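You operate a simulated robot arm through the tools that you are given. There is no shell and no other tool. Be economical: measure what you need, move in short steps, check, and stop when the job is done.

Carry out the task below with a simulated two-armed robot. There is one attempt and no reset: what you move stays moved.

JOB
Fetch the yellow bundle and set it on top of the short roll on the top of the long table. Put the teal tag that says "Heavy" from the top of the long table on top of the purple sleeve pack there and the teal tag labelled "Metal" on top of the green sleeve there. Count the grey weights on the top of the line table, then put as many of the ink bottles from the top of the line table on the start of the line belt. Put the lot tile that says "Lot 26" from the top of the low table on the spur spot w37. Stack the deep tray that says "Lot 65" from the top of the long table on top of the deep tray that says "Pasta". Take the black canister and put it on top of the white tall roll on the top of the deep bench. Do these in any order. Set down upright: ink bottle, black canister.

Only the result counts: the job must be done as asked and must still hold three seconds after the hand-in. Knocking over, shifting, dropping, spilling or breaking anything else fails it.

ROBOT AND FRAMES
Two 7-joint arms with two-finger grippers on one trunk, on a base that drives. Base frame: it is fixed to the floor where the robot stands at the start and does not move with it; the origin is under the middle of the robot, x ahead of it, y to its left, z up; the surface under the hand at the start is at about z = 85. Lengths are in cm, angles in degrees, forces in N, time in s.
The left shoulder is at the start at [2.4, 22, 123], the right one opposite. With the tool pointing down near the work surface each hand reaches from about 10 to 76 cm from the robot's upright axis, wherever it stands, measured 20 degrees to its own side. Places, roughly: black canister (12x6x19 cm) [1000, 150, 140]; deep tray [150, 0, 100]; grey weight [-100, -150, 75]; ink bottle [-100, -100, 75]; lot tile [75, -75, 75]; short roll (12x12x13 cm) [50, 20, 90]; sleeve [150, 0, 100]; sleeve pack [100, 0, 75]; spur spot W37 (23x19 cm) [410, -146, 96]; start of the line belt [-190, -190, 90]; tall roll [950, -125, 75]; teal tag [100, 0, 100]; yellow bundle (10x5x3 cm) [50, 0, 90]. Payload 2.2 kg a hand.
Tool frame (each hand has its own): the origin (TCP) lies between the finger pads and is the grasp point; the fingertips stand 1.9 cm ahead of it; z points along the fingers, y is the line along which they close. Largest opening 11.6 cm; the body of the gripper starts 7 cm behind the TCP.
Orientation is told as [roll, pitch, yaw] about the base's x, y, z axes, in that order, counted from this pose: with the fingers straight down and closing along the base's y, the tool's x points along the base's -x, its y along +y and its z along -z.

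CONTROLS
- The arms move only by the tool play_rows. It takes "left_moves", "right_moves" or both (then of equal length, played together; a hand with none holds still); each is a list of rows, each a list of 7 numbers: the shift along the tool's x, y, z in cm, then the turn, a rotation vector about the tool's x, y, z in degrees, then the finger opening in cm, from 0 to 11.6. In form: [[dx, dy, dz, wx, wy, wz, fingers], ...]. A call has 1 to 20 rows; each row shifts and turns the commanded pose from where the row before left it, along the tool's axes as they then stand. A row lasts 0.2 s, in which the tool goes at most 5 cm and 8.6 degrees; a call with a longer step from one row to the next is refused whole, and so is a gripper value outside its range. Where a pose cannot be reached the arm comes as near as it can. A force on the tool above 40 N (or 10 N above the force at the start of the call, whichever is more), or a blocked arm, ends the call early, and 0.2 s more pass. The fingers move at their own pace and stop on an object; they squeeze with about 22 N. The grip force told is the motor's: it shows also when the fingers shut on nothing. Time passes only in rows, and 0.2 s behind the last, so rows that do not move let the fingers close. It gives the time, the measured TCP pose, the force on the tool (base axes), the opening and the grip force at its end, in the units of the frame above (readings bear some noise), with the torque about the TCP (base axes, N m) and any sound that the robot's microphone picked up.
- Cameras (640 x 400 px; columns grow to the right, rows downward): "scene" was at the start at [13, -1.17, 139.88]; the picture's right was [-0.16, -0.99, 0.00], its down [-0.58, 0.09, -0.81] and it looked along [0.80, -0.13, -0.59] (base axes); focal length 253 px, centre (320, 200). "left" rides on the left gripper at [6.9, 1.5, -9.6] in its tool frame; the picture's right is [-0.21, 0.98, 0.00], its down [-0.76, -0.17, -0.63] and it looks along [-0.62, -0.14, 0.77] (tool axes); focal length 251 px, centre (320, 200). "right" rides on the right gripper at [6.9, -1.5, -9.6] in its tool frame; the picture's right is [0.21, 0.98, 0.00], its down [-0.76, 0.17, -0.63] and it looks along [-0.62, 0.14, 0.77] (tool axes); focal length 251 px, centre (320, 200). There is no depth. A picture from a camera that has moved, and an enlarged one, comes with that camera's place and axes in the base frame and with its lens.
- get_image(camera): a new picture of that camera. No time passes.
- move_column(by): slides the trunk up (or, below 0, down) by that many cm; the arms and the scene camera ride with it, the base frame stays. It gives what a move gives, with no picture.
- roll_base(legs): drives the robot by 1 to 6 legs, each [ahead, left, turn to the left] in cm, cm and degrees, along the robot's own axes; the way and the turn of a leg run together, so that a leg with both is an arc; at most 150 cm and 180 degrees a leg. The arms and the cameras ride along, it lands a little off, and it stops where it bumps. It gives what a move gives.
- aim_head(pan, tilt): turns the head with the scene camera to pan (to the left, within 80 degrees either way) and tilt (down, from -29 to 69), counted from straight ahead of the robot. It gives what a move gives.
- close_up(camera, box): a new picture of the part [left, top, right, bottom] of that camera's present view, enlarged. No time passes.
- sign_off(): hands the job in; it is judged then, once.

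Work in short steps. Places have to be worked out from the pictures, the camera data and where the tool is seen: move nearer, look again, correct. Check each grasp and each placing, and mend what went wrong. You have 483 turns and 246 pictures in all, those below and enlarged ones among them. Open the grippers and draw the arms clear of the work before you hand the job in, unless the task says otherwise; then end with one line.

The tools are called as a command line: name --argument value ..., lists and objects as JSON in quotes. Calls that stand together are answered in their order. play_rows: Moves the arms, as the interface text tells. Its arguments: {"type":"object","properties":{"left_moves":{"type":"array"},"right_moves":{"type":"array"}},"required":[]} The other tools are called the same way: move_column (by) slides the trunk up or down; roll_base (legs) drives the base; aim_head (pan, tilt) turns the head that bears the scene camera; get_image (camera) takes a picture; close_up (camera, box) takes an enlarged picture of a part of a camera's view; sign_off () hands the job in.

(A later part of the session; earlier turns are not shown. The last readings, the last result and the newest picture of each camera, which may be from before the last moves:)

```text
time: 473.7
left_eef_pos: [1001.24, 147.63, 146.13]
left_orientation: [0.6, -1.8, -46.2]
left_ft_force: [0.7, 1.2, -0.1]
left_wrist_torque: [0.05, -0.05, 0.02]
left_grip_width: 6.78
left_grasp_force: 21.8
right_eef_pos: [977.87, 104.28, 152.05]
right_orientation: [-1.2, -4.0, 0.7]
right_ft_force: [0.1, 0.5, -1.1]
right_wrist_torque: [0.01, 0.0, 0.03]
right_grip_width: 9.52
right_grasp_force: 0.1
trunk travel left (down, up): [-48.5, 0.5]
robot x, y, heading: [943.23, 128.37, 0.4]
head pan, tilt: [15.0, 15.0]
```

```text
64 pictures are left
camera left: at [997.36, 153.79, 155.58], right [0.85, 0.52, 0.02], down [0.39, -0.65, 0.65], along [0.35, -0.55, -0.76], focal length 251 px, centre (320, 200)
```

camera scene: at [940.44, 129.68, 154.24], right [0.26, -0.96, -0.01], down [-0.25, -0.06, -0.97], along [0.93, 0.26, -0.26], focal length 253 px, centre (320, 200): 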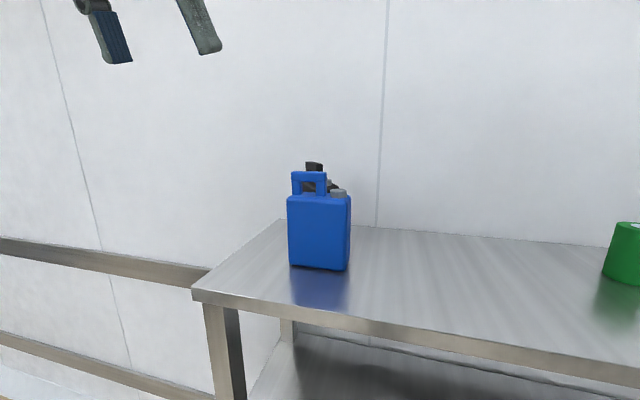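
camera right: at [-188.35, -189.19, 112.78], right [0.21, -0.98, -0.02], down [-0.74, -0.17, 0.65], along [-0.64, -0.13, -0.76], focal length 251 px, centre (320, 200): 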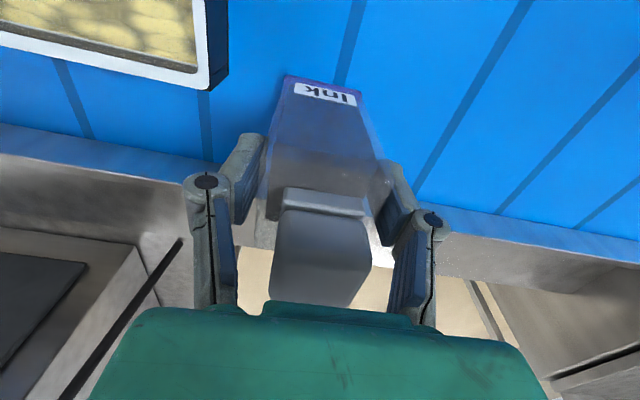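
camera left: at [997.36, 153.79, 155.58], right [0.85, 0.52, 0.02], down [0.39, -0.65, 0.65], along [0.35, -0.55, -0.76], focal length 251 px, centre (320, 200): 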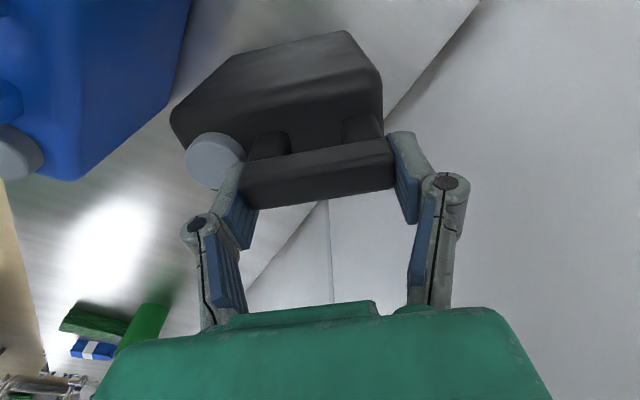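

Gripped (6.8 cm). Test-lift 3 cm.

play_rows --left_moves '[[0, 0, -0.5, 0, 0, 0, 5], [0, 0, -1, 0, 0, 0, 5], [0, 0, -1.5, 0, 0, 0, 5], [0, 0, 0, 0, 0, 0, 5]]'

close_up --camera "scene" --box '[240, 60, 440, 260]'

```text
time: 474.7
left_eef_pos: [1001.17, 147.68, 149.03]
left_orientation: [0.6, -1.8, -46.1]
left_ft_force: [0.0, 0.8, -5.6]
left_wrist_torque: [0.01, -0.09, 0.0]
left_grip_width: 6.77
left_grasp_force: 21.5
right_eef_pos: [977.92, 104.24, 152.02]
right_orientation: [-1.0, -4.0, 0.6]
right_ft_force: [0.2, -0.1, 0.1]
right_wrist_torque: [-0.02, -0.03, -0.04]
right_grip_width: 9.52
right_grasp_force: 0.0
trunk travel left (down, up): [-48.5, 0.5]
robot x, y, heading: [943.28, 128.57, 0.4]
head pan, tilt: [15.0, 15.0]
```

```text
2.00 times, centred on (340, 160) of scene
camera zoom: at [956.91, 130.65, 154.2], right [0.27, -0.96, 0.0], down [-0.25, -0.07, -0.96], along [0.93, 0.26, -0.26], focal length 506 px, centre (280, 280)
```

zoom: 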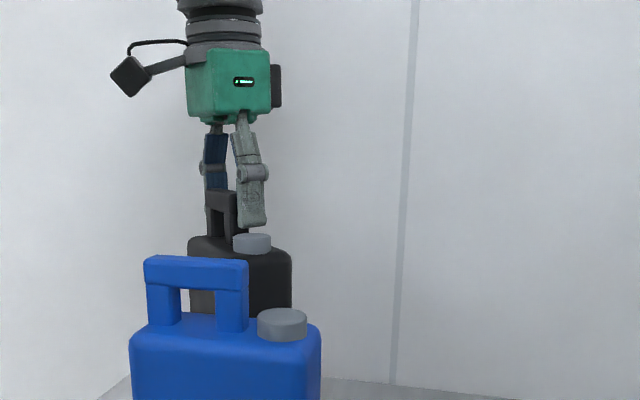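

Lifted (≈0.57 kg). Slide it sideways +16 cm in y, clear of the blue canister.

play_rows --left_moves '[[0.95, 0.9, -0.3, 0, 0, 0, 5], [1.6, 1.55, 0, 0, 0, 0, 5], [1.9, 1.85, 0, 0, 0, 0, 5], [1.9, 1.85, 0, 0, 0, 0, 5], [1.9, 1.85, 0, 0, 0, 0, 5], [1.6, 1.55, 0, 0, 0, 0, 5], [1.3, 1.2, 0, 0, 0, 0, 5], [0.6, 0.5, 0, 0, 0, 0, 5], [0, 0, 0, 0, 0, 0, 5]]'

get_image --camera "scene"

```text
time: 476.7
left_eef_pos: [1001.21, 163.96, 149.03]
left_orientation: [0.4, -1.9, -46.2]
left_ft_force: [0.9, -1.3, -3.2]
left_wrist_torque: [0.05, -0.08, -0.01]
left_grip_width: 6.8
left_grasp_force: 21.8
right_eef_pos: [977.82, 104.37, 152.16]
right_orientation: [-1.3, -4.1, 0.7]
right_ft_force: [-0.2, -0.4, 0.7]
right_wrist_torque: [0.0, 0.0, 0.03]
right_grip_width: 9.49
right_grasp_force: 0.1
trunk travel left (down, up): [-48.5, 0.5]
robot x, y, heading: [943.12, 128.31, 0.5]
head pan, tilt: [15.0, 15.0]
```

```text
62 pictures are left
camera scene: at [956.89, 130.81, 154.2], right [0.27, -0.96, 0.0], down [-0.25, -0.07, -0.96], along [0.93, 0.26, -0.26], focal length 253 px, centre (320, 200)
```

scene: 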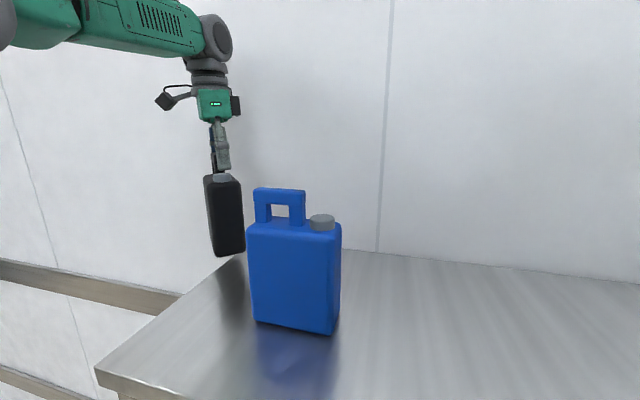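

Clear of the blue canister. Back the base up 60 cm straight.

roll_base --legs '[[-30, 0, 0], [-35, 0, 0]]'

get_image --camera "scene"

```text
time: 480.6
left_eef_pos: [936.06, 163.81, 148.91]
left_orientation: [0.4, -1.8, -45.7]
left_ft_force: [0.8, 1.3, -3.5]
left_wrist_torque: [0.03, -0.07, 0.01]
left_grip_width: 6.8
left_grasp_force: 22.0
right_eef_pos: [913.05, 104.09, 152.14]
right_orientation: [-1.1, -3.8, 1.2]
right_ft_force: [0.5, 0.0, -0.6]
right_wrist_torque: [-0.01, 0.0, 0.0]
right_grip_width: 9.51
right_grasp_force: 0.0
trunk travel left (down, up): [-48.5, 0.5]
robot x, y, heading: [878.35, 127.98, 0.6]
head pan, tilt: [15.0, 15.0]
```

```text
61 pictures are left
camera scene: at [892.06, 130.33, 154.15], right [0.27, -0.96, 0.0], down [-0.26, -0.07, -0.96], along [0.93, 0.26, -0.27], focal length 253 px, centre (320, 200)
```

scene: 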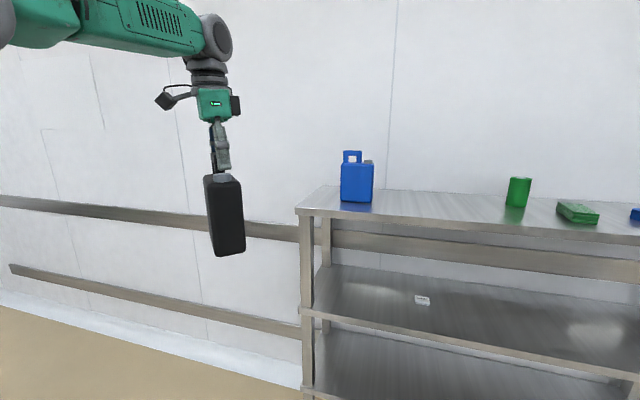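

Canister is out. Tuck the arm in and lower the trunk for stable driving.

play_rows --left_moves '[[1, -1, 0, 0, 0, 0, 5], [2.5, -2.6, 0, 0, 0, 0, 5], [2.8, -2.9, 0, 0, 0, 0, 5], [2.8, -2.9, 0, 0, 0, 0, 5], [2.5, -2.6, 0, 0, 0, 0, 5], [1, -1, 0, 0, 0, 0, 5]]'

move_column --by -25

aim_head --pan -70 --tilt 15

get_image --camera "scene"

```text
time: 482.0
left_eef_pos: [917.09, 164.4, 148.4]
left_orientation: [0.4, -2.2, -45.6]
left_ft_force: [-0.6, 0.5, -3.5]
left_wrist_torque: [0.04, -0.09, 0.0]
left_grip_width: 6.76
left_grasp_force: 22.2
right_eef_pos: [912.17, 104.83, 152.32]
right_orientation: [-1.4, -4.2, 1.1]
right_ft_force: [-0.7, -0.4, -0.3]
right_wrist_torque: [-0.04, -0.05, 0.02]
right_grip_width: 9.49
right_grasp_force: 0.1
trunk travel left (down, up): [-48.5, 0.5]
robot x, y, heading: [878.0, 127.56, 0.9]
head pan, tilt: [15.0, 15.0]
```

```text
time: 484.6
left_eef_pos: [917.08, 163.9, 123.46]
left_orientation: [0.6, -2.1, -45.6]
left_ft_force: [0.7, -0.4, -4.2]
left_wrist_torque: [0.02, -0.07, -0.01]
left_grip_width: 6.76
left_grasp_force: 21.6
right_eef_pos: [912.22, 104.28, 127.38]
right_orientation: [-1.2, -4.1, 1.1]
right_ft_force: [0.4, -0.2, 0.5]
right_wrist_torque: [0.0, -0.01, 0.02]
right_grip_width: 9.5
right_grasp_force: 0.0
trunk travel left (down, up): [-23.5, 25.5]
robot x, y, heading: [878.26, 127.84, 0.6]
head pan, tilt: [15.0, 15.0]
```

```text
time: 486.2
left_eef_pos: [916.95, 163.75, 123.51]
left_orientation: [0.6, -2.0, -45.7]
left_ft_force: [-0.6, 0.3, -3.8]
left_wrist_torque: [0.03, -0.06, 0.01]
left_grip_width: 6.76
left_grasp_force: 21.7
right_eef_pos: [912.25, 104.1, 127.29]
right_orientation: [-1.2, -4.2, 1.1]
right_ft_force: [-0.4, -0.1, 0.5]
right_wrist_torque: [0.02, 0.01, -0.01]
right_grip_width: 9.49
right_grasp_force: 0.0
trunk travel left (down, up): [-23.5, 25.5]
robot x, y, heading: [878.03, 128.21, 0.7]
head pan, tilt: [-70.0, 15.0]
```

```text
60 pictures are left
camera scene: at [885.7, 119.16, 129.24], right [-0.93, -0.35, 0.0], down [-0.09, 0.24, -0.97], along [0.34, -0.9, -0.26], focal length 253 px, centre (320, 200)
```

scene: 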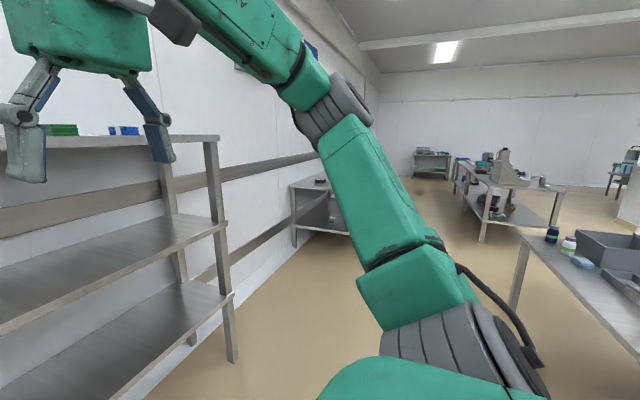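

The bench is hidden by my arm; turn right 90° and look.

roll_base --legs '[[0, 0, -45], [0, 0, -45]]'

aim_head --pan 10 --tilt 15

get_image --camera "scene"

```text
time: 490.7
left_eef_pos: [914.4, 89.45, 123.47]
left_orientation: [0.6, -2.0, -135.0]
left_ft_force: [-0.4, -0.1, -4.4]
left_wrist_torque: [-0.06, -0.03, -0.02]
left_grip_width: 6.76
left_grasp_force: 21.9
right_eef_pos: [854.82, 93.56, 127.29]
right_orientation: [-1.3, -4.2, -88.3]
right_ft_force: [0.6, 1.0, 0.0]
right_wrist_torque: [0.01, -0.01, 0.06]
right_grip_width: 9.49
right_grasp_force: 0.0
trunk travel left (down, up): [-23.5, 25.5]
robot x, y, heading: [877.85, 128.08, -88.8]
head pan, tilt: [-70.0, 15.0]
```

```text
time: 492.2
left_eef_pos: [914.38, 89.47, 123.65]
left_orientation: [0.8, -2.1, -135.2]
left_ft_force: [0.0, 0.2, -3.6]
left_wrist_torque: [-0.1, -0.02, -0.03]
left_grip_width: 6.74
left_grasp_force: 22.1
right_eef_pos: [854.77, 93.87, 127.29]
right_orientation: [-1.1, -4.2, -88.4]
right_ft_force: [-0.2, 0.5, 0.2]
right_wrist_torque: [-0.02, 0.01, 0.0]
right_grip_width: 9.51
right_grasp_force: 0.1
trunk travel left (down, up): [-23.5, 25.5]
robot x, y, heading: [878.15, 127.85, -88.6]
head pan, tilt: [10.0, 15.0]
```

```text
59 pictures are left
camera scene: at [880.2, 114.37, 129.21], right [-0.98, -0.2, 0.0], down [-0.05, 0.26, -0.97], along [0.19, -0.95, -0.26], focal length 253 px, centre (320, 200)
```

scene: 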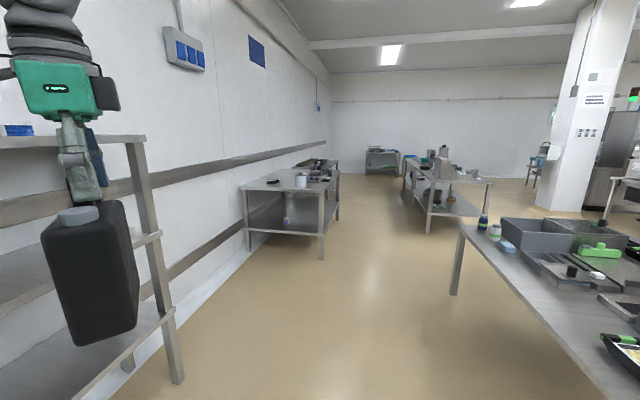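

close_up --camera "scene" --box '[230, 150, 350, 240]'

```text
4.44 times, centred on (290, 195) of scene
camera zoom: at [880.2, 114.37, 129.21], right [-0.98, -0.2, 0.0], down [-0.05, 0.26, -0.97], along [0.19, -0.95, -0.26], focal length 1125 px, centre (453, 222)
```

zoom: 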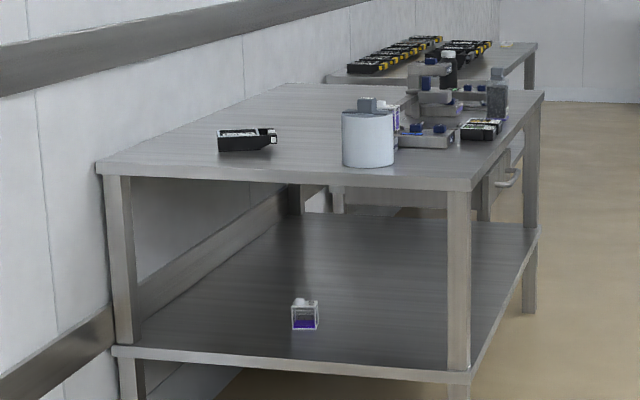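

The white tall roll stands near the near end of the deep bench, ≈[943, −109], with a similar knob. I drive: ahead 130 (past the shelf), left 40, then ahead 25, and look.

roll_base --legs '[[65, 0, 0], [65, 0, 0], [0, 38, 0], [30, 0, -1.2]]'

aim_head --pan 0 --tilt 38

get_image --camera "scene"

```text
time: 502.7
left_eef_pos: [954.37, -70.46, 123.81]
left_orientation: [1.1, -1.8, -135.7]
left_ft_force: [-0.8, -0.1, -3.8]
left_wrist_torque: [-0.02, -0.08, -0.01]
left_grip_width: 6.74
left_grasp_force: 22.4
right_eef_pos: [894.68, -65.65, 127.05]
right_orientation: [-0.5, -4.2, -88.9]
right_ft_force: [-0.7, -0.1, -0.8]
right_wrist_torque: [0.03, -0.05, 0.01]
right_grip_width: 9.51
right_grasp_force: 0.1
trunk travel left (down, up): [-23.5, 25.5]
robot x, y, heading: [919.4, -31.54, -89.1]
head pan, tilt: [10.0, 15.0]
```

```text
time: 503.6
left_eef_pos: [954.84, -70.24, 123.85]
left_orientation: [1.0, -2.0, -135.8]
left_ft_force: [-0.4, 0.4, -3.1]
left_wrist_torque: [-0.08, -0.07, 0.03]
left_grip_width: 6.74
left_grasp_force: 22.6
right_eef_pos: [895.33, -65.54, 127.23]
right_orientation: [-0.9, -4.2, -89.0]
right_ft_force: [-0.5, -0.4, 0.6]
right_wrist_torque: [-0.02, -0.01, 0.0]
right_grip_width: 9.5
right_grasp_force: 0.0
trunk travel left (down, up): [-23.5, 25.5]
robot x, y, heading: [919.48, -31.7, -88.9]
head pan, tilt: [0.0, 38.0]
```

```text
57 pictures are left
camera scene: at [918.44, -44.82, 125.56], right [-1.0, -0.01, -0.01], down [0.0, 0.62, -0.79], along [0.02, -0.79, -0.62], focal length 253 px, centre (320, 200)
```

scene: 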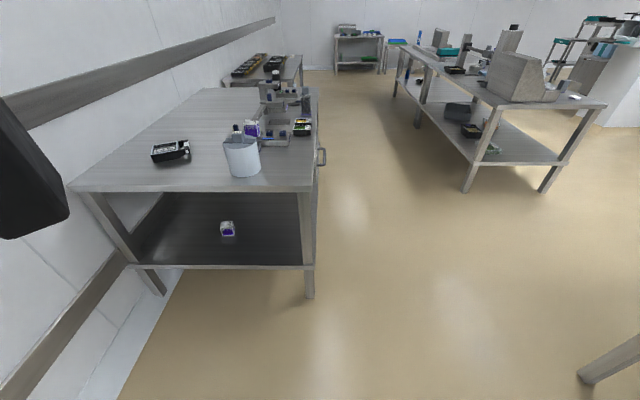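

close_up --camera "scene" --box '[200, 70, 330, 190]'

```text
3.33 times, centred on (265, 130) of scene
camera zoom: at [918.44, -44.82, 125.56], right [-1.0, -0.01, -0.01], down [0.0, 0.62, -0.79], along [0.02, -0.79, -0.62], focal length 844 px, centre (503, 433)
```

zoom: 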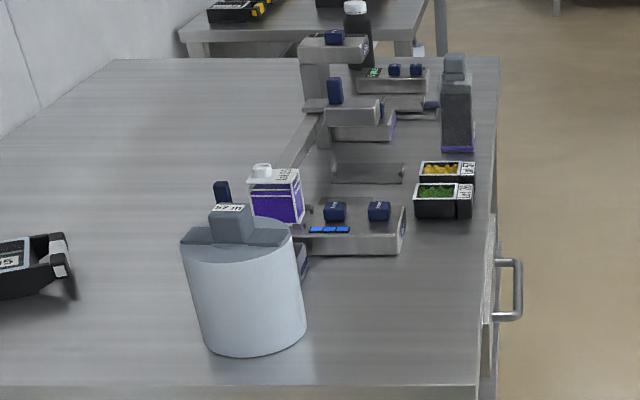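

Bench top ≈75, near edge y≈−119; roll centre ≈[948, −129], knob top ≈ z 90. Rotate the hand to yaw −90 and drive ahead 50.

play_rows --left_moves '[[0, 0, -1, 0, 0, -7.6, 5], [0, 0, -1, 0, 0, -7.6, 5], [0, 0, 0, 0, 0, -7.6, 5], [0, 0, 0, 0, 0, -7.6, 5], [0, 0, 0, 0, 0, -7.6, 5], [0, 0, 0, 0, 0, -7.6, 5], [0, 0, 0, 0, 0, 0, 5]]'

roll_base --legs '[[25, 0, 0], [25, 0, -1]]'

aim_head --pan 12 --tilt 42

get_image --camera "scene"

get_image --camera "left"

```text
time: 505.2
left_eef_pos: [953.95, -70.29, 125.91]
left_orientation: [-0.4, -2.1, -90.0]
left_ft_force: [-0.3, -0.5, -3.8]
left_wrist_torque: [-0.02, -0.06, -0.03]
left_grip_width: 6.73
left_grasp_force: 21.5
right_eef_pos: [894.32, -65.47, 127.17]
right_orientation: [-0.7, -4.3, -89.0]
right_ft_force: [-0.6, 0.8, -0.3]
right_wrist_torque: [-0.02, -0.04, 0.0]
right_grip_width: 9.51
right_grasp_force: 0.0
trunk travel left (down, up): [-23.5, 25.5]
robot x, y, heading: [919.07, -31.64, -89.3]
head pan, tilt: [0.0, 38.0]
```

```text
time: 508.4
left_eef_pos: [954.93, -120.85, 125.68]
left_orientation: [-0.9, -2.1, -91.2]
left_ft_force: [0.0, -0.1, -3.2]
left_wrist_torque: [-0.04, -0.08, 0.02]
left_grip_width: 6.76
left_grasp_force: 22.0
right_eef_pos: [895.52, -115.18, 127.36]
right_orientation: [-1.2, -4.3, -89.9]
right_ft_force: [0.3, -1.0, 0.5]
right_wrist_torque: [-0.01, 0.02, 0.0]
right_grip_width: 9.51
right_grasp_force: 0.0
trunk travel left (down, up): [-23.5, 25.5]
robot x, y, heading: [920.01, -82.33, -90.1]
head pan, tilt: [0.0, 38.0]
```

```text
time: 509.2
left_eef_pos: [956.38, -120.66, 125.5]
left_orientation: [-1.4, -2.2, -91.0]
left_ft_force: [0.7, 0.2, -3.5]
left_wrist_torque: [0.03, -0.03, 0.03]
left_grip_width: 6.75
left_grasp_force: 22.4
right_eef_pos: [896.88, -114.99, 127.57]
right_orientation: [-1.5, -4.5, -89.8]
right_ft_force: [1.6, 0.1, -0.1]
right_wrist_torque: [0.02, 0.08, 0.02]
right_grip_width: 9.51
right_grasp_force: 0.0
trunk travel left (down, up): [-23.5, 25.5]
robot x, y, heading: [920.08, -81.68, -90.1]
head pan, tilt: [12.0, 42.0]
```

```text
55 pictures are left
camera scene: at [924.37, -94.42, 124.9], right [-0.98, -0.21, 0.02], down [-0.15, 0.66, -0.74], along [0.14, -0.72, -0.67], focal length 253 px, centre (320, 200)
```

scene: 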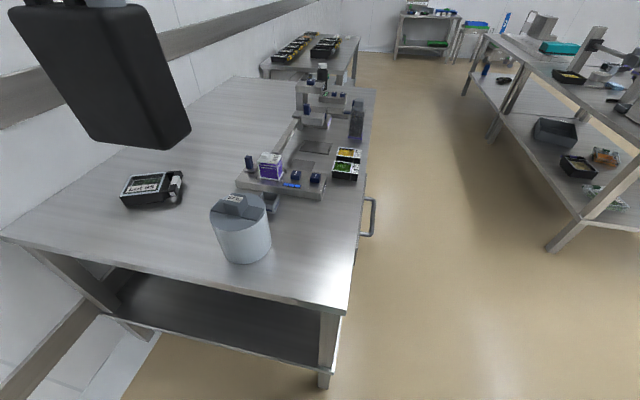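

```text
54 pictures are left
camera left: at [958.28, -113.47, 134.87], right [0.97, -0.23, -0.02], down [-0.16, -0.73, 0.66], along [-0.17, -0.64, -0.75], focal length 251 px, centre (320, 200)
```

left: 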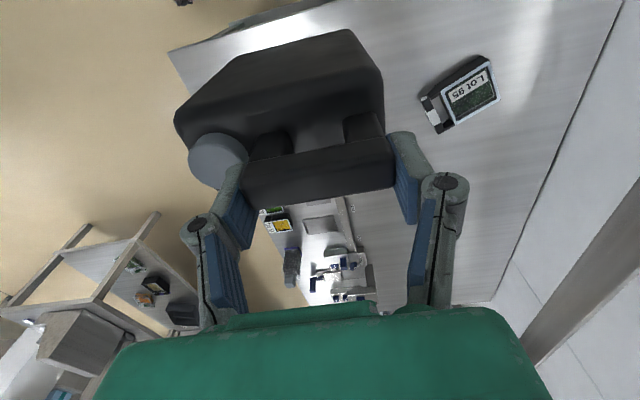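

Zoom on the roll's top.

close_up --camera "scene" --box '[190, 140, 310, 280]'

```text
2.86 times, centred on (250, 210) of scene
camera zoom: at [924.37, -94.42, 124.9], right [-0.98, -0.21, 0.02], down [-0.15, 0.66, -0.74], along [0.14, -0.72, -0.67], focal length 723 px, centre (520, 171)
```

zoom: 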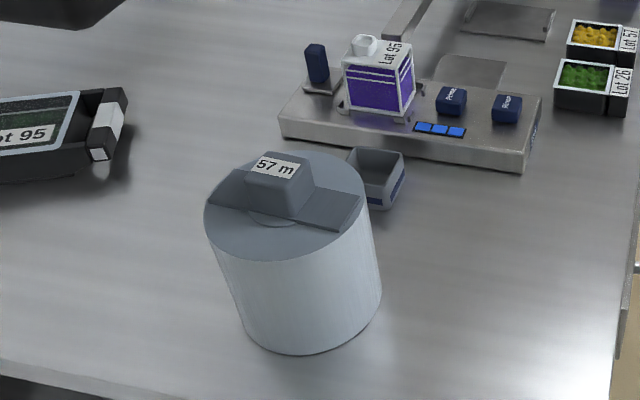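

Knob centre ≈[949, −128.4], top z≈89.5–90. The canister centre is 2.0 cm from the TCP toward the cap, so TCP target is [951, −128.4]. Move over slowly and lower to z≈113.

play_rows --left_moves '[[-1.5, -1, 0, 0, 0, 0, 5], [-2.2, -1.5, 1, 0, 0, 0, 5], [-2.2, -1.5, 2, 0, 0, 0, 5], [-1.9, -1.3, 3, 0, 0, 0, 5], [0, 0, 3, 0, 0, 0, 5], [0, 0, 2, 0, 0, 0, 5], [0, 0, 1, 0, 0, 0, 5], [0, 0, 0, 0, 0, 0, 5], [0, 0, 0, 0, 0, 0, 5], [0, 0, 0, 0, 0, 0, 5]]'

play_rows --left_moves '[[0, 0, 0, 0, 0, 0, 5], [0, 0, 0, 0, 0, 0, 5], [0, 0, 0, 0, 0, 0, 5], [0, 0, 0, 0, 0, 0, 5]]'

close_up --camera "scene" --box '[170, 60, 350, 280]'

```text
time: 511.4
left_eef_pos: [947.59, -128.76, 114.44]
left_orientation: [-0.1, -2.0, -91.3]
left_ft_force: [-0.9, -0.1, -4.3]
left_wrist_torque: [-0.04, -0.09, -0.01]
left_grip_width: 6.76
left_grasp_force: 21.5
right_eef_pos: [893.69, -114.85, 127.01]
right_orientation: [-0.3, -4.4, -90.1]
right_ft_force: [-0.7, 0.3, 0.8]
right_wrist_torque: [0.02, -0.01, -0.02]
right_grip_width: 9.52
right_grasp_force: 0.1
trunk travel left (down, up): [-23.5, 25.5]
robot x, y, heading: [919.98, -81.89, -89.8]
head pan, tilt: [12.0, 42.0]
```

```text
time: 512.4
left_eef_pos: [950.43, -128.65, 113.99]
left_orientation: [-1.3, -2.2, -91.0]
left_ft_force: [1.8, -0.2, -4.5]
left_wrist_torque: [0.02, -0.04, 0.02]
left_grip_width: 6.79
left_grasp_force: 22.1
right_eef_pos: [896.66, -114.95, 127.5]
right_orientation: [-1.5, -4.4, -89.8]
right_ft_force: [0.7, 0.1, 0.0]
right_wrist_torque: [0.02, 0.08, 0.0]
right_grip_width: 9.54
right_grasp_force: 0.1
trunk travel left (down, up): [-23.5, 25.5]
robot x, y, heading: [920.36, -81.97, -90.3]
head pan, tilt: [12.0, 42.0]
```

```text
1.82 times, centred on (260, 170) of scene
camera zoom: at [922.36, -94.46, 124.96], right [-0.98, -0.2, 0.0], down [-0.14, 0.66, -0.74], along [0.15, -0.73, -0.67], focal length 460 px, centre (429, 254)
```

zoom: 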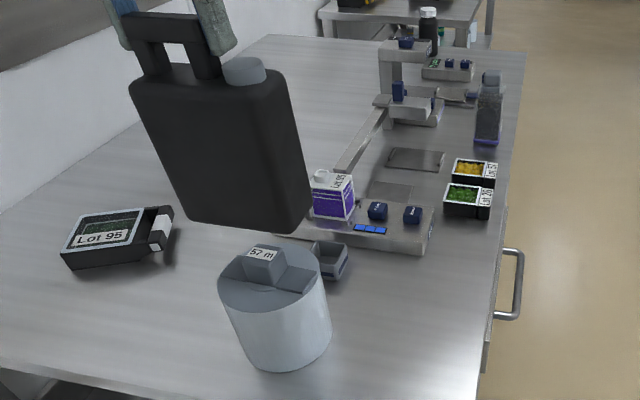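

Some lateral sway (±1.5 cm). I raise the arm 14 and lower the trunk 14 to steady the robot, then wait.

play_rows --left_moves '[[0, 0, -2, 0, 0, 0, 5], [0, 0, -3, 0, 0, 0, 5], [0, 0, -3, 0, 0, 0, 5], [0, 0, -3, 0, 0, 0, 5], [0, 0, -2, 0, 0, 0, 5], [0, 0, -1, 0, 0, 0, 5]]'

move_column --by -14

play_rows --left_moves '[[0, 0, 0, 0, 0, 0, 5], [0, 0, 0, 0, 0, 0, 5], [0, 0, 0, 0, 0, 0, 5], [0, 0, 0, 0, 0, 0, 5], [0, 0, 0, 0, 0, 0, 5], [0, 0, 0, 0, 0, 0, 5], [0, 0, 0, 0, 0, 0, 5], [0, 0, 0, 0, 0, 0, 5]]'

play_rows --left_moves '[[0, 0, 0, 0, 0, 0, 5], [0, 0, 0, 0, 0, 0, 5], [0, 0, 0, 0, 0, 0, 5]]'

play_rows --left_moves '[[0, 0, 0, 0, 0, 0, 5], [0, 0, 0, 0, 0, 0, 5], [0, 0, 0, 0, 0, 0, 5]]'

```text
time: 514.0
left_eef_pos: [947.19, -127.9, 128.58]
left_orientation: [-0.1, -2.3, -91.5]
left_ft_force: [-0.7, 0.3, -3.7]
left_wrist_torque: [-0.03, -0.06, 0.01]
left_grip_width: 6.77
left_grasp_force: 21.7
right_eef_pos: [893.09, -114.55, 127.01]
right_orientation: [-0.2, -4.5, -90.3]
right_ft_force: [-0.4, -0.7, 0.5]
right_wrist_torque: [0.01, -0.02, 0.01]
right_grip_width: 9.51
right_grasp_force: 0.1
trunk travel left (down, up): [-23.5, 25.5]
robot x, y, heading: [919.15, -81.66, -90.2]
head pan, tilt: [12.0, 42.0]
stopped in row 6 (left hand): the arm was blocked; the commanded pose is now the measured one
```

```text
time: 515.6
left_eef_pos: [947.14, -128.0, 114.62]
left_orientation: [0.0, -2.3, -91.4]
left_ft_force: [0.1, -0.3, -3.9]
left_wrist_torque: [-0.01, -0.07, 0.0]
left_grip_width: 6.77
left_grasp_force: 22.0
right_eef_pos: [893.09, -114.53, 113.22]
right_orientation: [-0.2, -4.5, -90.4]
right_ft_force: [-0.6, 0.3, -0.5]
right_wrist_torque: [-0.03, -0.01, -0.05]
right_grip_width: 9.5
right_grasp_force: 0.0
trunk travel left (down, up): [-9.5, 39.5]
robot x, y, heading: [919.19, -81.59, -90.4]
head pan, tilt: [12.0, 42.0]
```

```text
time: 517.4
left_eef_pos: [949.93, -128.02, 114.15]
left_orientation: [-1.2, -2.2, -91.3]
left_ft_force: [1.8, -0.5, -3.7]
left_wrist_torque: [-0.03, -0.04, 0.02]
left_grip_width: 6.75
left_grasp_force: 21.9
right_eef_pos: [895.74, -114.63, 113.63]
right_orientation: [-1.5, -4.5, -90.0]
right_ft_force: [0.5, 0.0, 0.6]
right_wrist_torque: [0.02, 0.09, 0.01]
right_grip_width: 9.52
right_grasp_force: 0.1
trunk travel left (down, up): [-9.5, 39.5]
robot x, y, heading: [919.68, -81.6, -90.0]
head pan, tilt: [12.0, 42.0]
```

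```text
time: 518.2
left_eef_pos: [949.74, -128.01, 114.26]
left_orientation: [-1.2, -2.3, -91.4]
left_ft_force: [1.4, 0.3, -4.1]
left_wrist_torque: [-0.06, 0.01, 0.01]
left_grip_width: 6.77
left_grasp_force: 22.5
right_eef_pos: [895.57, -114.59, 113.59]
right_orientation: [-1.2, -4.6, -90.1]
right_ft_force: [0.5, 0.8, 0.1]
right_wrist_torque: [0.0, 0.12, 0.01]
right_grip_width: 9.51
right_grasp_force: 0.1
trunk travel left (down, up): [-9.5, 39.5]
robot x, y, heading: [919.77, -81.75, -90.3]
head pan, tilt: [12.0, 42.0]
```

```text
time: 519.0
left_eef_pos: [949.39, -128.05, 114.11]
left_orientation: [-0.9, -2.2, -91.3]
left_ft_force: [0.8, 0.2, -3.6]
left_wrist_torque: [-0.02, -0.07, 0.03]
left_grip_width: 6.74
left_grasp_force: 22.0
right_eef_pos: [895.46, -114.61, 113.57]
right_orientation: [-1.1, -4.4, -90.0]
right_ft_force: [-0.4, 0.0, 0.2]
right_wrist_torque: [0.01, 0.07, -0.02]
right_grip_width: 9.52
right_grasp_force: 0.0
trunk travel left (down, up): [-9.5, 39.5]
robot x, y, heading: [919.6, -81.79, -90.3]
head pan, tilt: [12.0, 42.0]
```

Now nearly steady. Check alignment with a zoom.

close_up --camera "scene" --box '[170, 20, 350, 240]'

get_image --camera "right"

```text
1.82 times, centred on (260, 130) of scene
camera zoom: at [921.89, -94.38, 110.96], right [-0.98, -0.2, 0.0], down [-0.14, 0.66, -0.74], along [0.15, -0.73, -0.67], focal length 460 px, centre (429, 327)
```

zoom: 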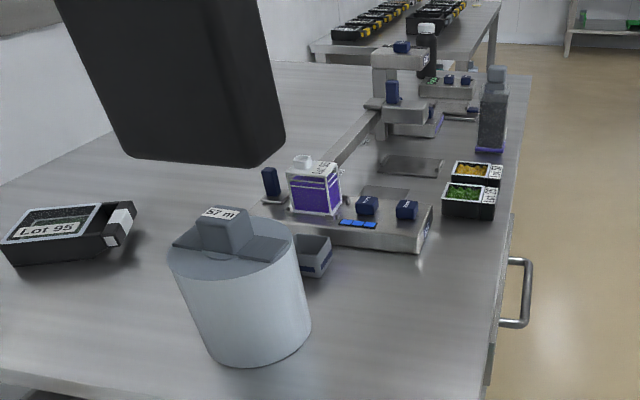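

```text
50 pictures are left
camera right: at [894.15, -106.97, 122.55], right [0.98, 0.21, -0.04], down [0.18, -0.7, 0.69], along [0.12, -0.68, -0.73], focal length 251 px, centre (320, 200)
```

right: 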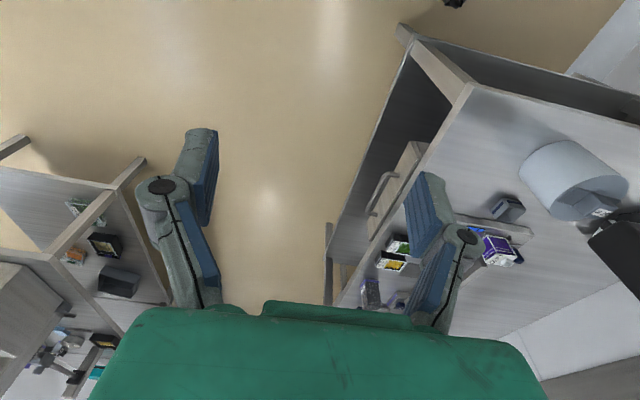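

Canister bottom ≈ z 97 now, centre ≈[947, −127.7]; knob centre ≈[948.4, −128.6]. Shift +1.4 x, −0.8 y, level, and lower to z≈109.

play_rows --left_moves '[[-0.4, 0.7, 0, -0.5, 0, 0, 5], [-0.4, 0.7, 0.5, -0.5, 0, 0, 5], [0, 0, 1, 0, 0, 0, 5], [0, 0, 1, 0, 0, 0, 5], [0, 0, 1, 0, 0, 0, 5], [0, 0, 1, 0, 0, 0, 5], [0, 0, 0.5, 0, 0, 0, 5], [0, 0, 0, 0, 0, 0, 5], [0, 0, 0, 0, 0, 0, 5], [0, 0, 0, 0, 0, 0, 5], [0, 0, 0, 0, 0, 0, 5]]'

close_up --camera "scene" --box '[170, 60, 330, 240]'

```text
time: 521.4
left_eef_pos: [950.04, -128.97, 109.3]
left_orientation: [0.3, -2.3, -91.4]
left_ft_force: [0.5, -0.1, -3.8]
left_wrist_torque: [-0.03, -0.07, 0.0]
left_grip_width: 6.74
left_grasp_force: 21.7
right_eef_pos: [894.58, -114.65, 113.35]
right_orientation: [-0.8, -4.4, -90.2]
right_ft_force: [-0.5, 0.3, 0.1]
right_wrist_torque: [-0.01, 0.06, 0.0]
right_grip_width: 9.5
right_grasp_force: 0.0
trunk travel left (down, up): [-9.5, 39.5]
robot x, y, heading: [919.62, -81.75, -90.4]
head pan, tilt: [12.0, 42.0]
```

```text
2.22 times, centred on (250, 150) of scene
camera zoom: at [921.14, -94.38, 110.97], right [-0.98, -0.2, 0.0], down [-0.14, 0.66, -0.74], along [0.15, -0.73, -0.67], focal length 562 px, centre (476, 311)
```

zoom: 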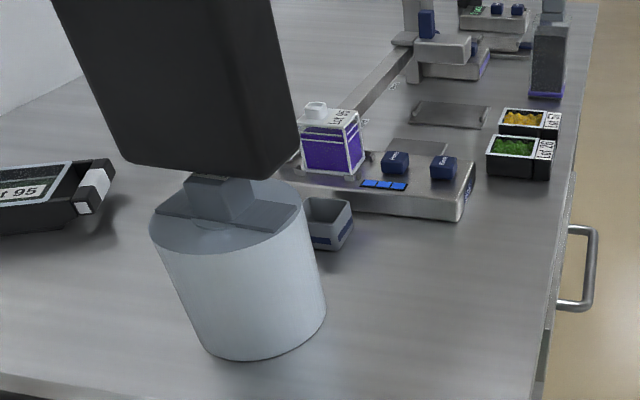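

Careful geometry: knob centre ≈[949.4, −129.4], canister centre ≈[947.8, −128.6]. Shift +1.5 x, −0.8 y, then look once more.

play_rows --left_moves '[[-0.4, 0.75, 0, 0, 0, 0, 5], [-0.4, 0.75, 0, 0, 0, 0, 5], [0, 0, 0.5, 0, 0, 0, 5], [0, 0, 0, 0, 0, 0, 5], [0, 0, 0, 0, 0, 0, 5], [0, 0, 0, 0, 0, 0, 5], [0, 0, 0, 0, 0, 0, 5]]'

get_image --camera "scene"

close_up --camera "right" --box '[500, 100, 640, 320]'

```text
time: 523.0
left_eef_pos: [950.94, -129.83, 108.95]
left_orientation: [0.5, -2.2, -91.4]
left_ft_force: [0.4, 0.5, -3.7]
left_wrist_torque: [-0.02, -0.05, 0.03]
left_grip_width: 6.75
left_grasp_force: 22.0
right_eef_pos: [893.98, -114.62, 113.38]
right_orientation: [-0.7, -4.6, -90.2]
right_ft_force: [0.3, -0.4, 0.3]
right_wrist_torque: [-0.01, 0.04, 0.0]
right_grip_width: 9.49
right_grasp_force: 0.1
trunk travel left (down, up): [-9.5, 39.5]
robot x, y, heading: [919.45, -81.84, -90.0]
head pan, tilt: [12.0, 42.0]
```

```text
48 pictures are left
camera scene: at [920.79, -94.38, 110.97], right [-0.98, -0.2, 0.0], down [-0.13, 0.66, -0.74], along [0.15, -0.73, -0.67], focal length 253 px, centre (320, 200)
```

scene: 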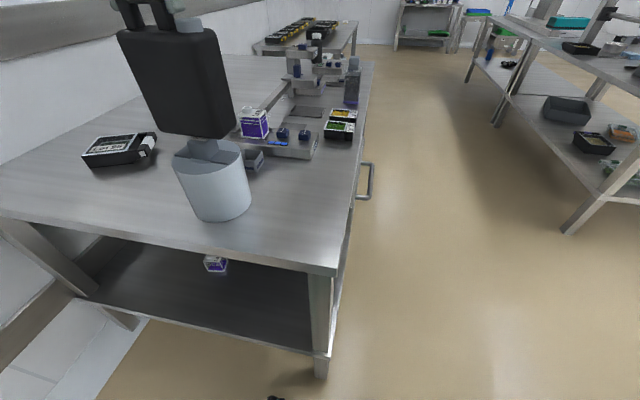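

```text
1.82 times, centred on (570, 210) of right
camera zoom: at [892.73, -106.97, 122.31], right [0.98, 0.21, -0.03], down [0.17, -0.71, 0.69], along [0.12, -0.68, -0.73], focal length 457 px, centre (-134, 182)
```

zoom: 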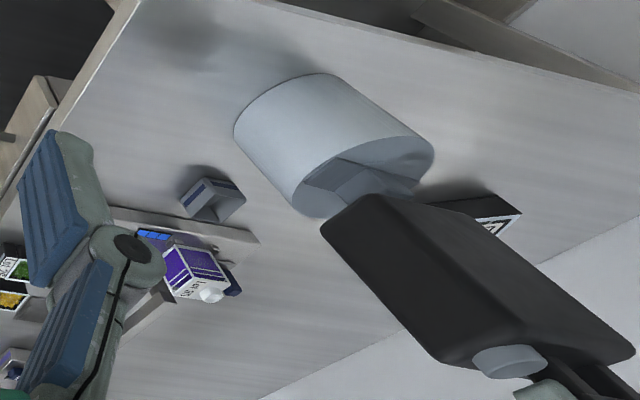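

Both views: canister centre ≈[948.2, −129.1], knob ≈[949.6, −128.9]. Shift +1.2 x and lower gently to contact.

play_rows --left_moves '[[0, 0.6, 0, 0, 0, 0, 5], [0, 0.6, 0, 0, 0, 0, 5], [0, 0, 0.5, 0, 0, 0, 5], [0, 0, 0.5, 0, 0, 0, 5], [0, 0, 0.3, 0, 0, 0, 5], [0, 0, 0.3, 0, 0, 0, 5], [0, 0, 0, 0, 0, 0, 5]]'

close_up --camera "scene" --box '[140, 80, 280, 230]'

```text
time: 524.6
left_eef_pos: [951.85, -129.94, 107.7]
left_orientation: [0.5, -2.5, -91.5]
left_ft_force: [0.0, -2.0, 18.4]
left_wrist_torque: [0.09, 0.54, 0.0]
left_grip_width: 6.83
left_grasp_force: 21.9
right_eef_pos: [893.74, -114.56, 113.39]
right_orientation: [-0.5, -4.6, -90.2]
right_ft_force: [0.8, 0.2, -0.4]
right_wrist_torque: [0.03, 0.02, -0.02]
right_grip_width: 9.48
right_grasp_force: 0.0
trunk travel left (down, up): [-9.5, 39.5]
robot x, y, heading: [919.42, -81.48, -90.0]
head pan, tilt: [12.0, 42.0]
```

```text
2.67 times, centred on (210, 155) of scene
camera zoom: at [920.84, -94.17, 111.01], right [-0.98, -0.2, 0.0], down [-0.13, 0.66, -0.74], along [0.15, -0.73, -0.67], focal length 675 px, centre (613, 320)
```

zoom: 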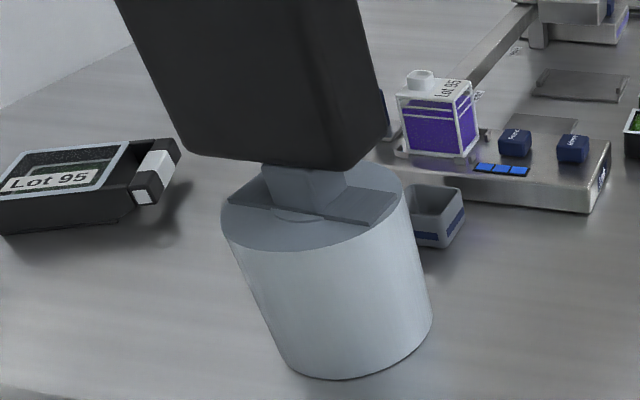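

Contact: 18 N with centre of pressure within ~1 cm of the canister's centre — well over the knob. Ease up slightly and check force before opening.

play_rows --left_moves '[[0, 0, -0.15, 0, 0, 0, 5], [0, 0, -0.1, 0, 0, 0, 5], [0, 0, 0, 0, 0, 0, 5], [0, 0, 0, 0, 0, 0, 5]]'

close_up --camera "right" --box '[500, 100, 640, 320]'

```text
time: 525.6
left_eef_pos: [952.13, -129.88, 107.64]
left_orientation: [0.6, -2.1, -91.5]
left_ft_force: [0.0, -0.8, -3.7]
left_wrist_torque: [-0.01, -0.09, 0.0]
left_grip_width: 6.82
left_grasp_force: 21.5
right_eef_pos: [893.81, -114.69, 113.24]
right_orientation: [-0.5, -4.5, -90.2]
right_ft_force: [0.9, 0.0, 0.0]
right_wrist_torque: [0.01, 0.02, -0.01]
right_grip_width: 9.5
right_grasp_force: 0.1
trunk travel left (down, up): [-9.5, 39.5]
robot x, y, heading: [919.73, -81.75, -89.9]
head pan, tilt: [12.0, 42.0]
```

```text
1.82 times, centred on (570, 210) of right
camera zoom: at [892.55, -106.97, 122.29], right [0.98, 0.21, -0.03], down [0.17, -0.71, 0.69], along [0.13, -0.68, -0.72], focal length 457 px, centre (-134, 182)
```

zoom: 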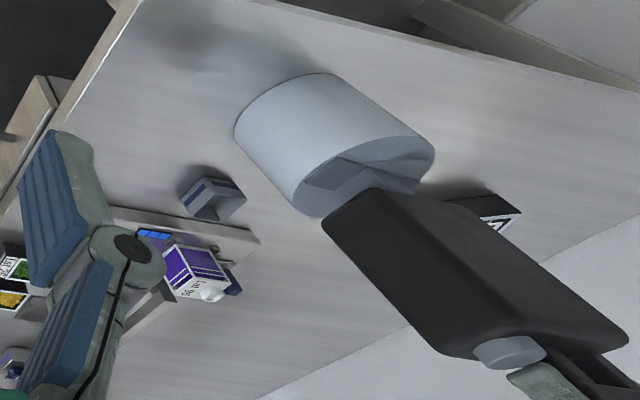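

Just free of contact now. Nudge −0.4 x, lower until light contact.

play_rows --left_moves '[[0, -0.4, 0, 0, 0, 0, 5], [0, 0, 0.12, 0, 0, 0, 5], [0, 0, 0, 0, 0, 0, 5]]'

```text
time: 526.4
left_eef_pos: [951.53, -129.96, 107.62]
left_orientation: [0.6, -2.3, -91.5]
left_ft_force: [-0.2, -0.6, -4.2]
left_wrist_torque: [-0.02, -0.1, 0.02]
left_grip_width: 6.81
left_grasp_force: 22.0
right_eef_pos: [893.67, -114.7, 113.31]
right_orientation: [-0.5, -4.5, -90.4]
right_ft_force: [0.5, -0.2, -0.4]
right_wrist_torque: [-0.01, -0.01, 0.03]
right_grip_width: 9.48
right_grasp_force: 0.0
trunk travel left (down, up): [-9.5, 39.5]
robot x, y, heading: [919.21, -82.03, -90.1]
head pan, tilt: [12.0, 42.0]
```

play_rows --left_moves '[[0, 0, 0.12, 0, 0, 0, 5], [0, 0, 0.1, 0, 0, 0, 5], [0, 0, 0, 0, 0, 0, 5], [0, 0, 0, 0, 0, 0, 5]]'

```text
time: 527.4
left_eef_pos: [951.35, -129.88, 107.56]
left_orientation: [0.7, -2.5, -91.4]
left_ft_force: [-1.1, -1.0, 11.1]
left_wrist_torque: [0.18, 0.19, 0.04]
left_grip_width: 6.84
left_grasp_force: 22.1
right_eef_pos: [893.61, -114.58, 113.21]
right_orientation: [-0.5, -4.6, -90.3]
right_ft_force: [0.2, 0.1, -0.1]
right_wrist_torque: [-0.01, 0.02, 0.0]
right_grip_width: 9.49
right_grasp_force: 0.1
trunk travel left (down, up): [-9.5, 39.5]
robot x, y, heading: [919.73, -81.73, -90.5]
head pan, tilt: [12.0, 42.0]
```

Light contact (≈15 N), centre of pressure ≈[949.5, −128.6] vs centre of mass ≈[949.1, −129.4] — fine. Open slowly.

play_rows --left_moves '[[0, 0, -0.05, 0, 0, 0, 6.9], [0, 0, 0, 0, 0, 0, 7.3], [0, 0, 0, 0, 0, 0, 7.8], [0, 0, 0, 0, 0, 0, 8.3], [0, 0, 0, 0, 0, 0, 8.6], [0, 0, 0, 0, 0, 0, 8.6]]'

close_up --camera "scene" --box '[90, 0, 290, 230]'

get_image --camera "left"

```text
time: 528.8
left_eef_pos: [951.44, -129.76, 107.58]
left_orientation: [0.8, -2.3, -91.4]
left_ft_force: [-0.5, 0.3, 0.0]
left_wrist_torque: [0.02, 0.0, -0.03]
left_grip_width: 8.6
left_grasp_force: 0.0
right_eef_pos: [893.83, -114.63, 113.32]
right_orientation: [-0.5, -4.5, -90.3]
right_ft_force: [-0.3, 0.4, -0.6]
right_wrist_torque: [0.03, -0.02, -0.03]
right_grip_width: 9.51
right_grasp_force: 0.1
trunk travel left (down, up): [-9.5, 39.5]
robot x, y, heading: [919.06, -81.74, -90.5]
head pan, tilt: [12.0, 42.0]
```

```text
1.74 times, centred on (190, 115) of scene
camera zoom: at [921.03, -94.33, 110.97], right [-0.98, -0.2, 0.0], down [-0.14, 0.66, -0.74], along [0.15, -0.73, -0.67], focal length 440 px, centre (546, 348)
```

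zoom: 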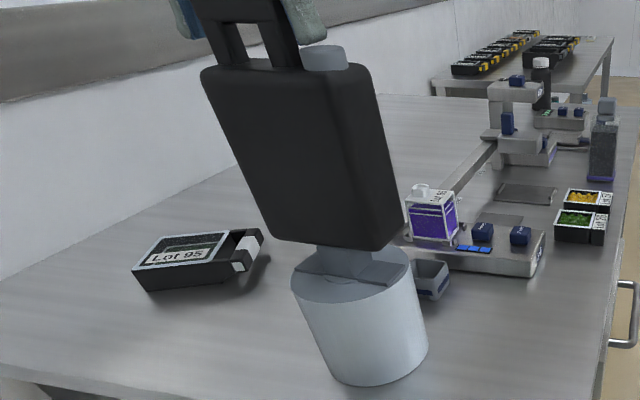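

```text
43 pictures are left
camera left: at [953.15, -122.74, 116.9], right [0.97, -0.24, 0.02], down [-0.19, -0.73, 0.66], along [-0.14, -0.65, -0.75], focal length 251 px, centre (320, 200)
```

left: 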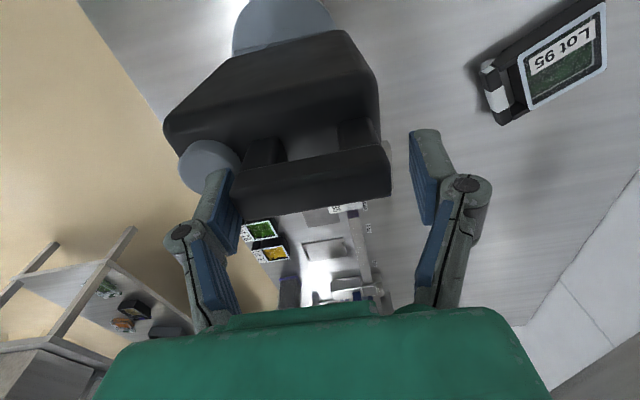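

It stands on its own. Open wider, centre slightly and rise straight up.

play_rows --left_moves '[[0, 0, 0, 0, 0, 0, 9.4], [0, -0.3, 0, 0, 0, 0, 9.8], [0, 0, -0.7, 0, 0, 0, 9.8], [0, 0, -1.5, 0, 0, 0, 9.8], [0, 0, -3, 0, 0, 0, 9.8], [0, 0, -3, 0, 0, 0, 9.8], [0, 0, -3, 0, 0, 0, 9.8]]'

close_up --camera "scene" --box '[90, 0, 290, 230]'

```text
time: 530.4
left_eef_pos: [951.0, -129.53, 118.89]
left_orientation: [0.7, -2.3, -91.6]
left_ft_force: [0.5, -0.6, -0.7]
left_wrist_torque: [0.02, 0.04, 0.0]
left_grip_width: 9.8
left_grasp_force: 0.0
right_eef_pos: [893.71, -114.59, 113.34]
right_orientation: [-0.4, -4.5, -90.3]
right_ft_force: [-0.9, -0.2, -1.0]
right_wrist_torque: [0.0, -0.03, 0.03]
right_grip_width: 9.49
right_grasp_force: 0.0
trunk travel left (down, up): [-9.5, 39.5]
robot x, y, heading: [919.19, -82.08, -90.0]
head pan, tilt: [12.0, 42.0]
```

```text
1.74 times, centred on (190, 115) of scene
camera zoom: at [920.99, -94.32, 110.98], right [-0.98, -0.2, 0.0], down [-0.14, 0.66, -0.74], along [0.15, -0.73, -0.67], focal length 440 px, centre (546, 348)
```

zoom: 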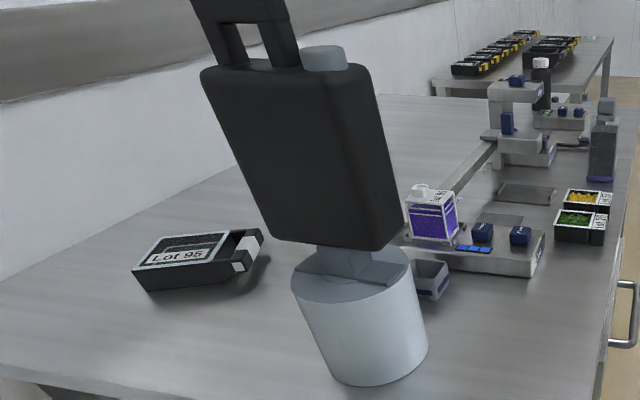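

The black canister stands upright on the tall roll. Back away and drive the known route back.

roll_base --legs '[[-42, 0, 0], [0, -42, 0], [-105, 0, 0], [-100, 0, 0]]'

roll_base --legs '[[0, -150, 0], [0, -150, 0]]'

```text
time: 545.2
left_eef_pos: [909.34, 119.33, 118.6]
left_orientation: [0.3, -2.3, -91.7]
left_ft_force: [0.7, 0.0, -0.3]
left_wrist_torque: [-0.04, 0.03, 0.02]
left_grip_width: 9.8
left_grasp_force: 0.0
right_eef_pos: [852.12, 134.46, 113.51]
right_orientation: [-0.9, -4.5, -90.3]
right_ft_force: [0.6, 0.4, 0.1]
right_wrist_torque: [-0.02, 0.09, 0.01]
right_grip_width: 9.51
right_grasp_force: 0.0
trunk travel left (down, up): [-9.5, 39.5]
robot x, y, heading: [877.09, 167.25, -90.7]
head pan, tilt: [12.0, 42.0]
```

```text
time: 559.6
left_eef_pos: [607.38, 122.94, 118.87]
left_orientation: [0.6, -2.5, -92.2]
left_ft_force: [0.0, 0.0, -0.8]
left_wrist_torque: [-0.01, 0.04, -0.01]
left_grip_width: 9.78
left_grasp_force: 0.1
right_eef_pos: [550.08, 138.47, 113.38]
right_orientation: [-0.5, -4.7, -90.8]
right_ft_force: [0.9, -0.5, 0.3]
right_wrist_torque: [0.0, 0.01, 0.0]
right_grip_width: 9.51
right_grasp_force: 0.0
trunk travel left (down, up): [-9.5, 39.5]
robot x, y, heading: [576.18, 170.77, -91.1]
head pan, tilt: [12.0, 42.0]
```

Continue: back 241 to y≈412, then strafe right along the corridor.

roll_base --legs '[[-120, 0, 1], [-121, 0, 0], [0, -150, 0], [0, -145, 0]]'

aim_head --pan 0 --tilt 15

get_image --camera "scene"

```text
time: 585.5
left_eef_pos: [309.04, 366.22, 119.02]
left_orientation: [0.6, -2.6, -92.1]
left_ft_force: [0.0, -0.8, -1.0]
left_wrist_torque: [-0.01, 0.0, 0.01]
left_grip_width: 9.79
left_grasp_force: 0.0
right_eef_pos: [251.8, 381.83, 113.39]
right_orientation: [-0.4, -4.8, -90.9]
right_ft_force: [-0.7, -0.4, 1.0]
right_wrist_torque: [0.0, 0.0, -0.01]
right_grip_width: 9.5
right_grasp_force: 0.1
trunk travel left (down, up): [-9.5, 39.5]
robot x, y, heading: [277.85, 413.77, -91.1]
head pan, tilt: [12.0, 42.0]
```

```text
time: 586.4
left_eef_pos: [309.0, 366.5, 119.13]
left_orientation: [0.7, -2.7, -92.1]
left_ft_force: [-0.8, 0.3, -0.1]
left_wrist_torque: [0.01, 0.01, 0.0]
left_grip_width: 9.8
left_grasp_force: 0.0
right_eef_pos: [251.81, 382.04, 113.45]
right_orientation: [-0.4, -4.9, -90.8]
right_ft_force: [-0.5, -0.1, -0.4]
right_wrist_torque: [0.01, 0.0, -0.01]
right_grip_width: 9.5
right_grasp_force: 0.1
trunk travel left (down, up): [-9.5, 39.5]
robot x, y, heading: [277.87, 414.06, -90.9]
head pan, tilt: [0.0, 15.0]
```

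```text
41 pictures are left
camera scene: at [277.71, 400.19, 115.21], right [-1.0, 0.02, 0.0], down [0.0, 0.26, -0.96], along [-0.01, -0.96, -0.26], focal length 253 px, centre (320, 200)
```

scene: 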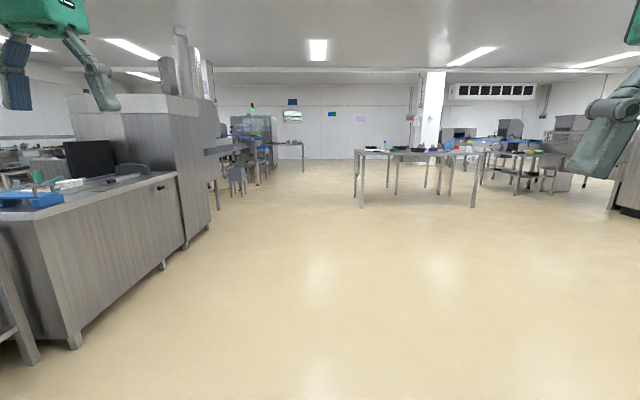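

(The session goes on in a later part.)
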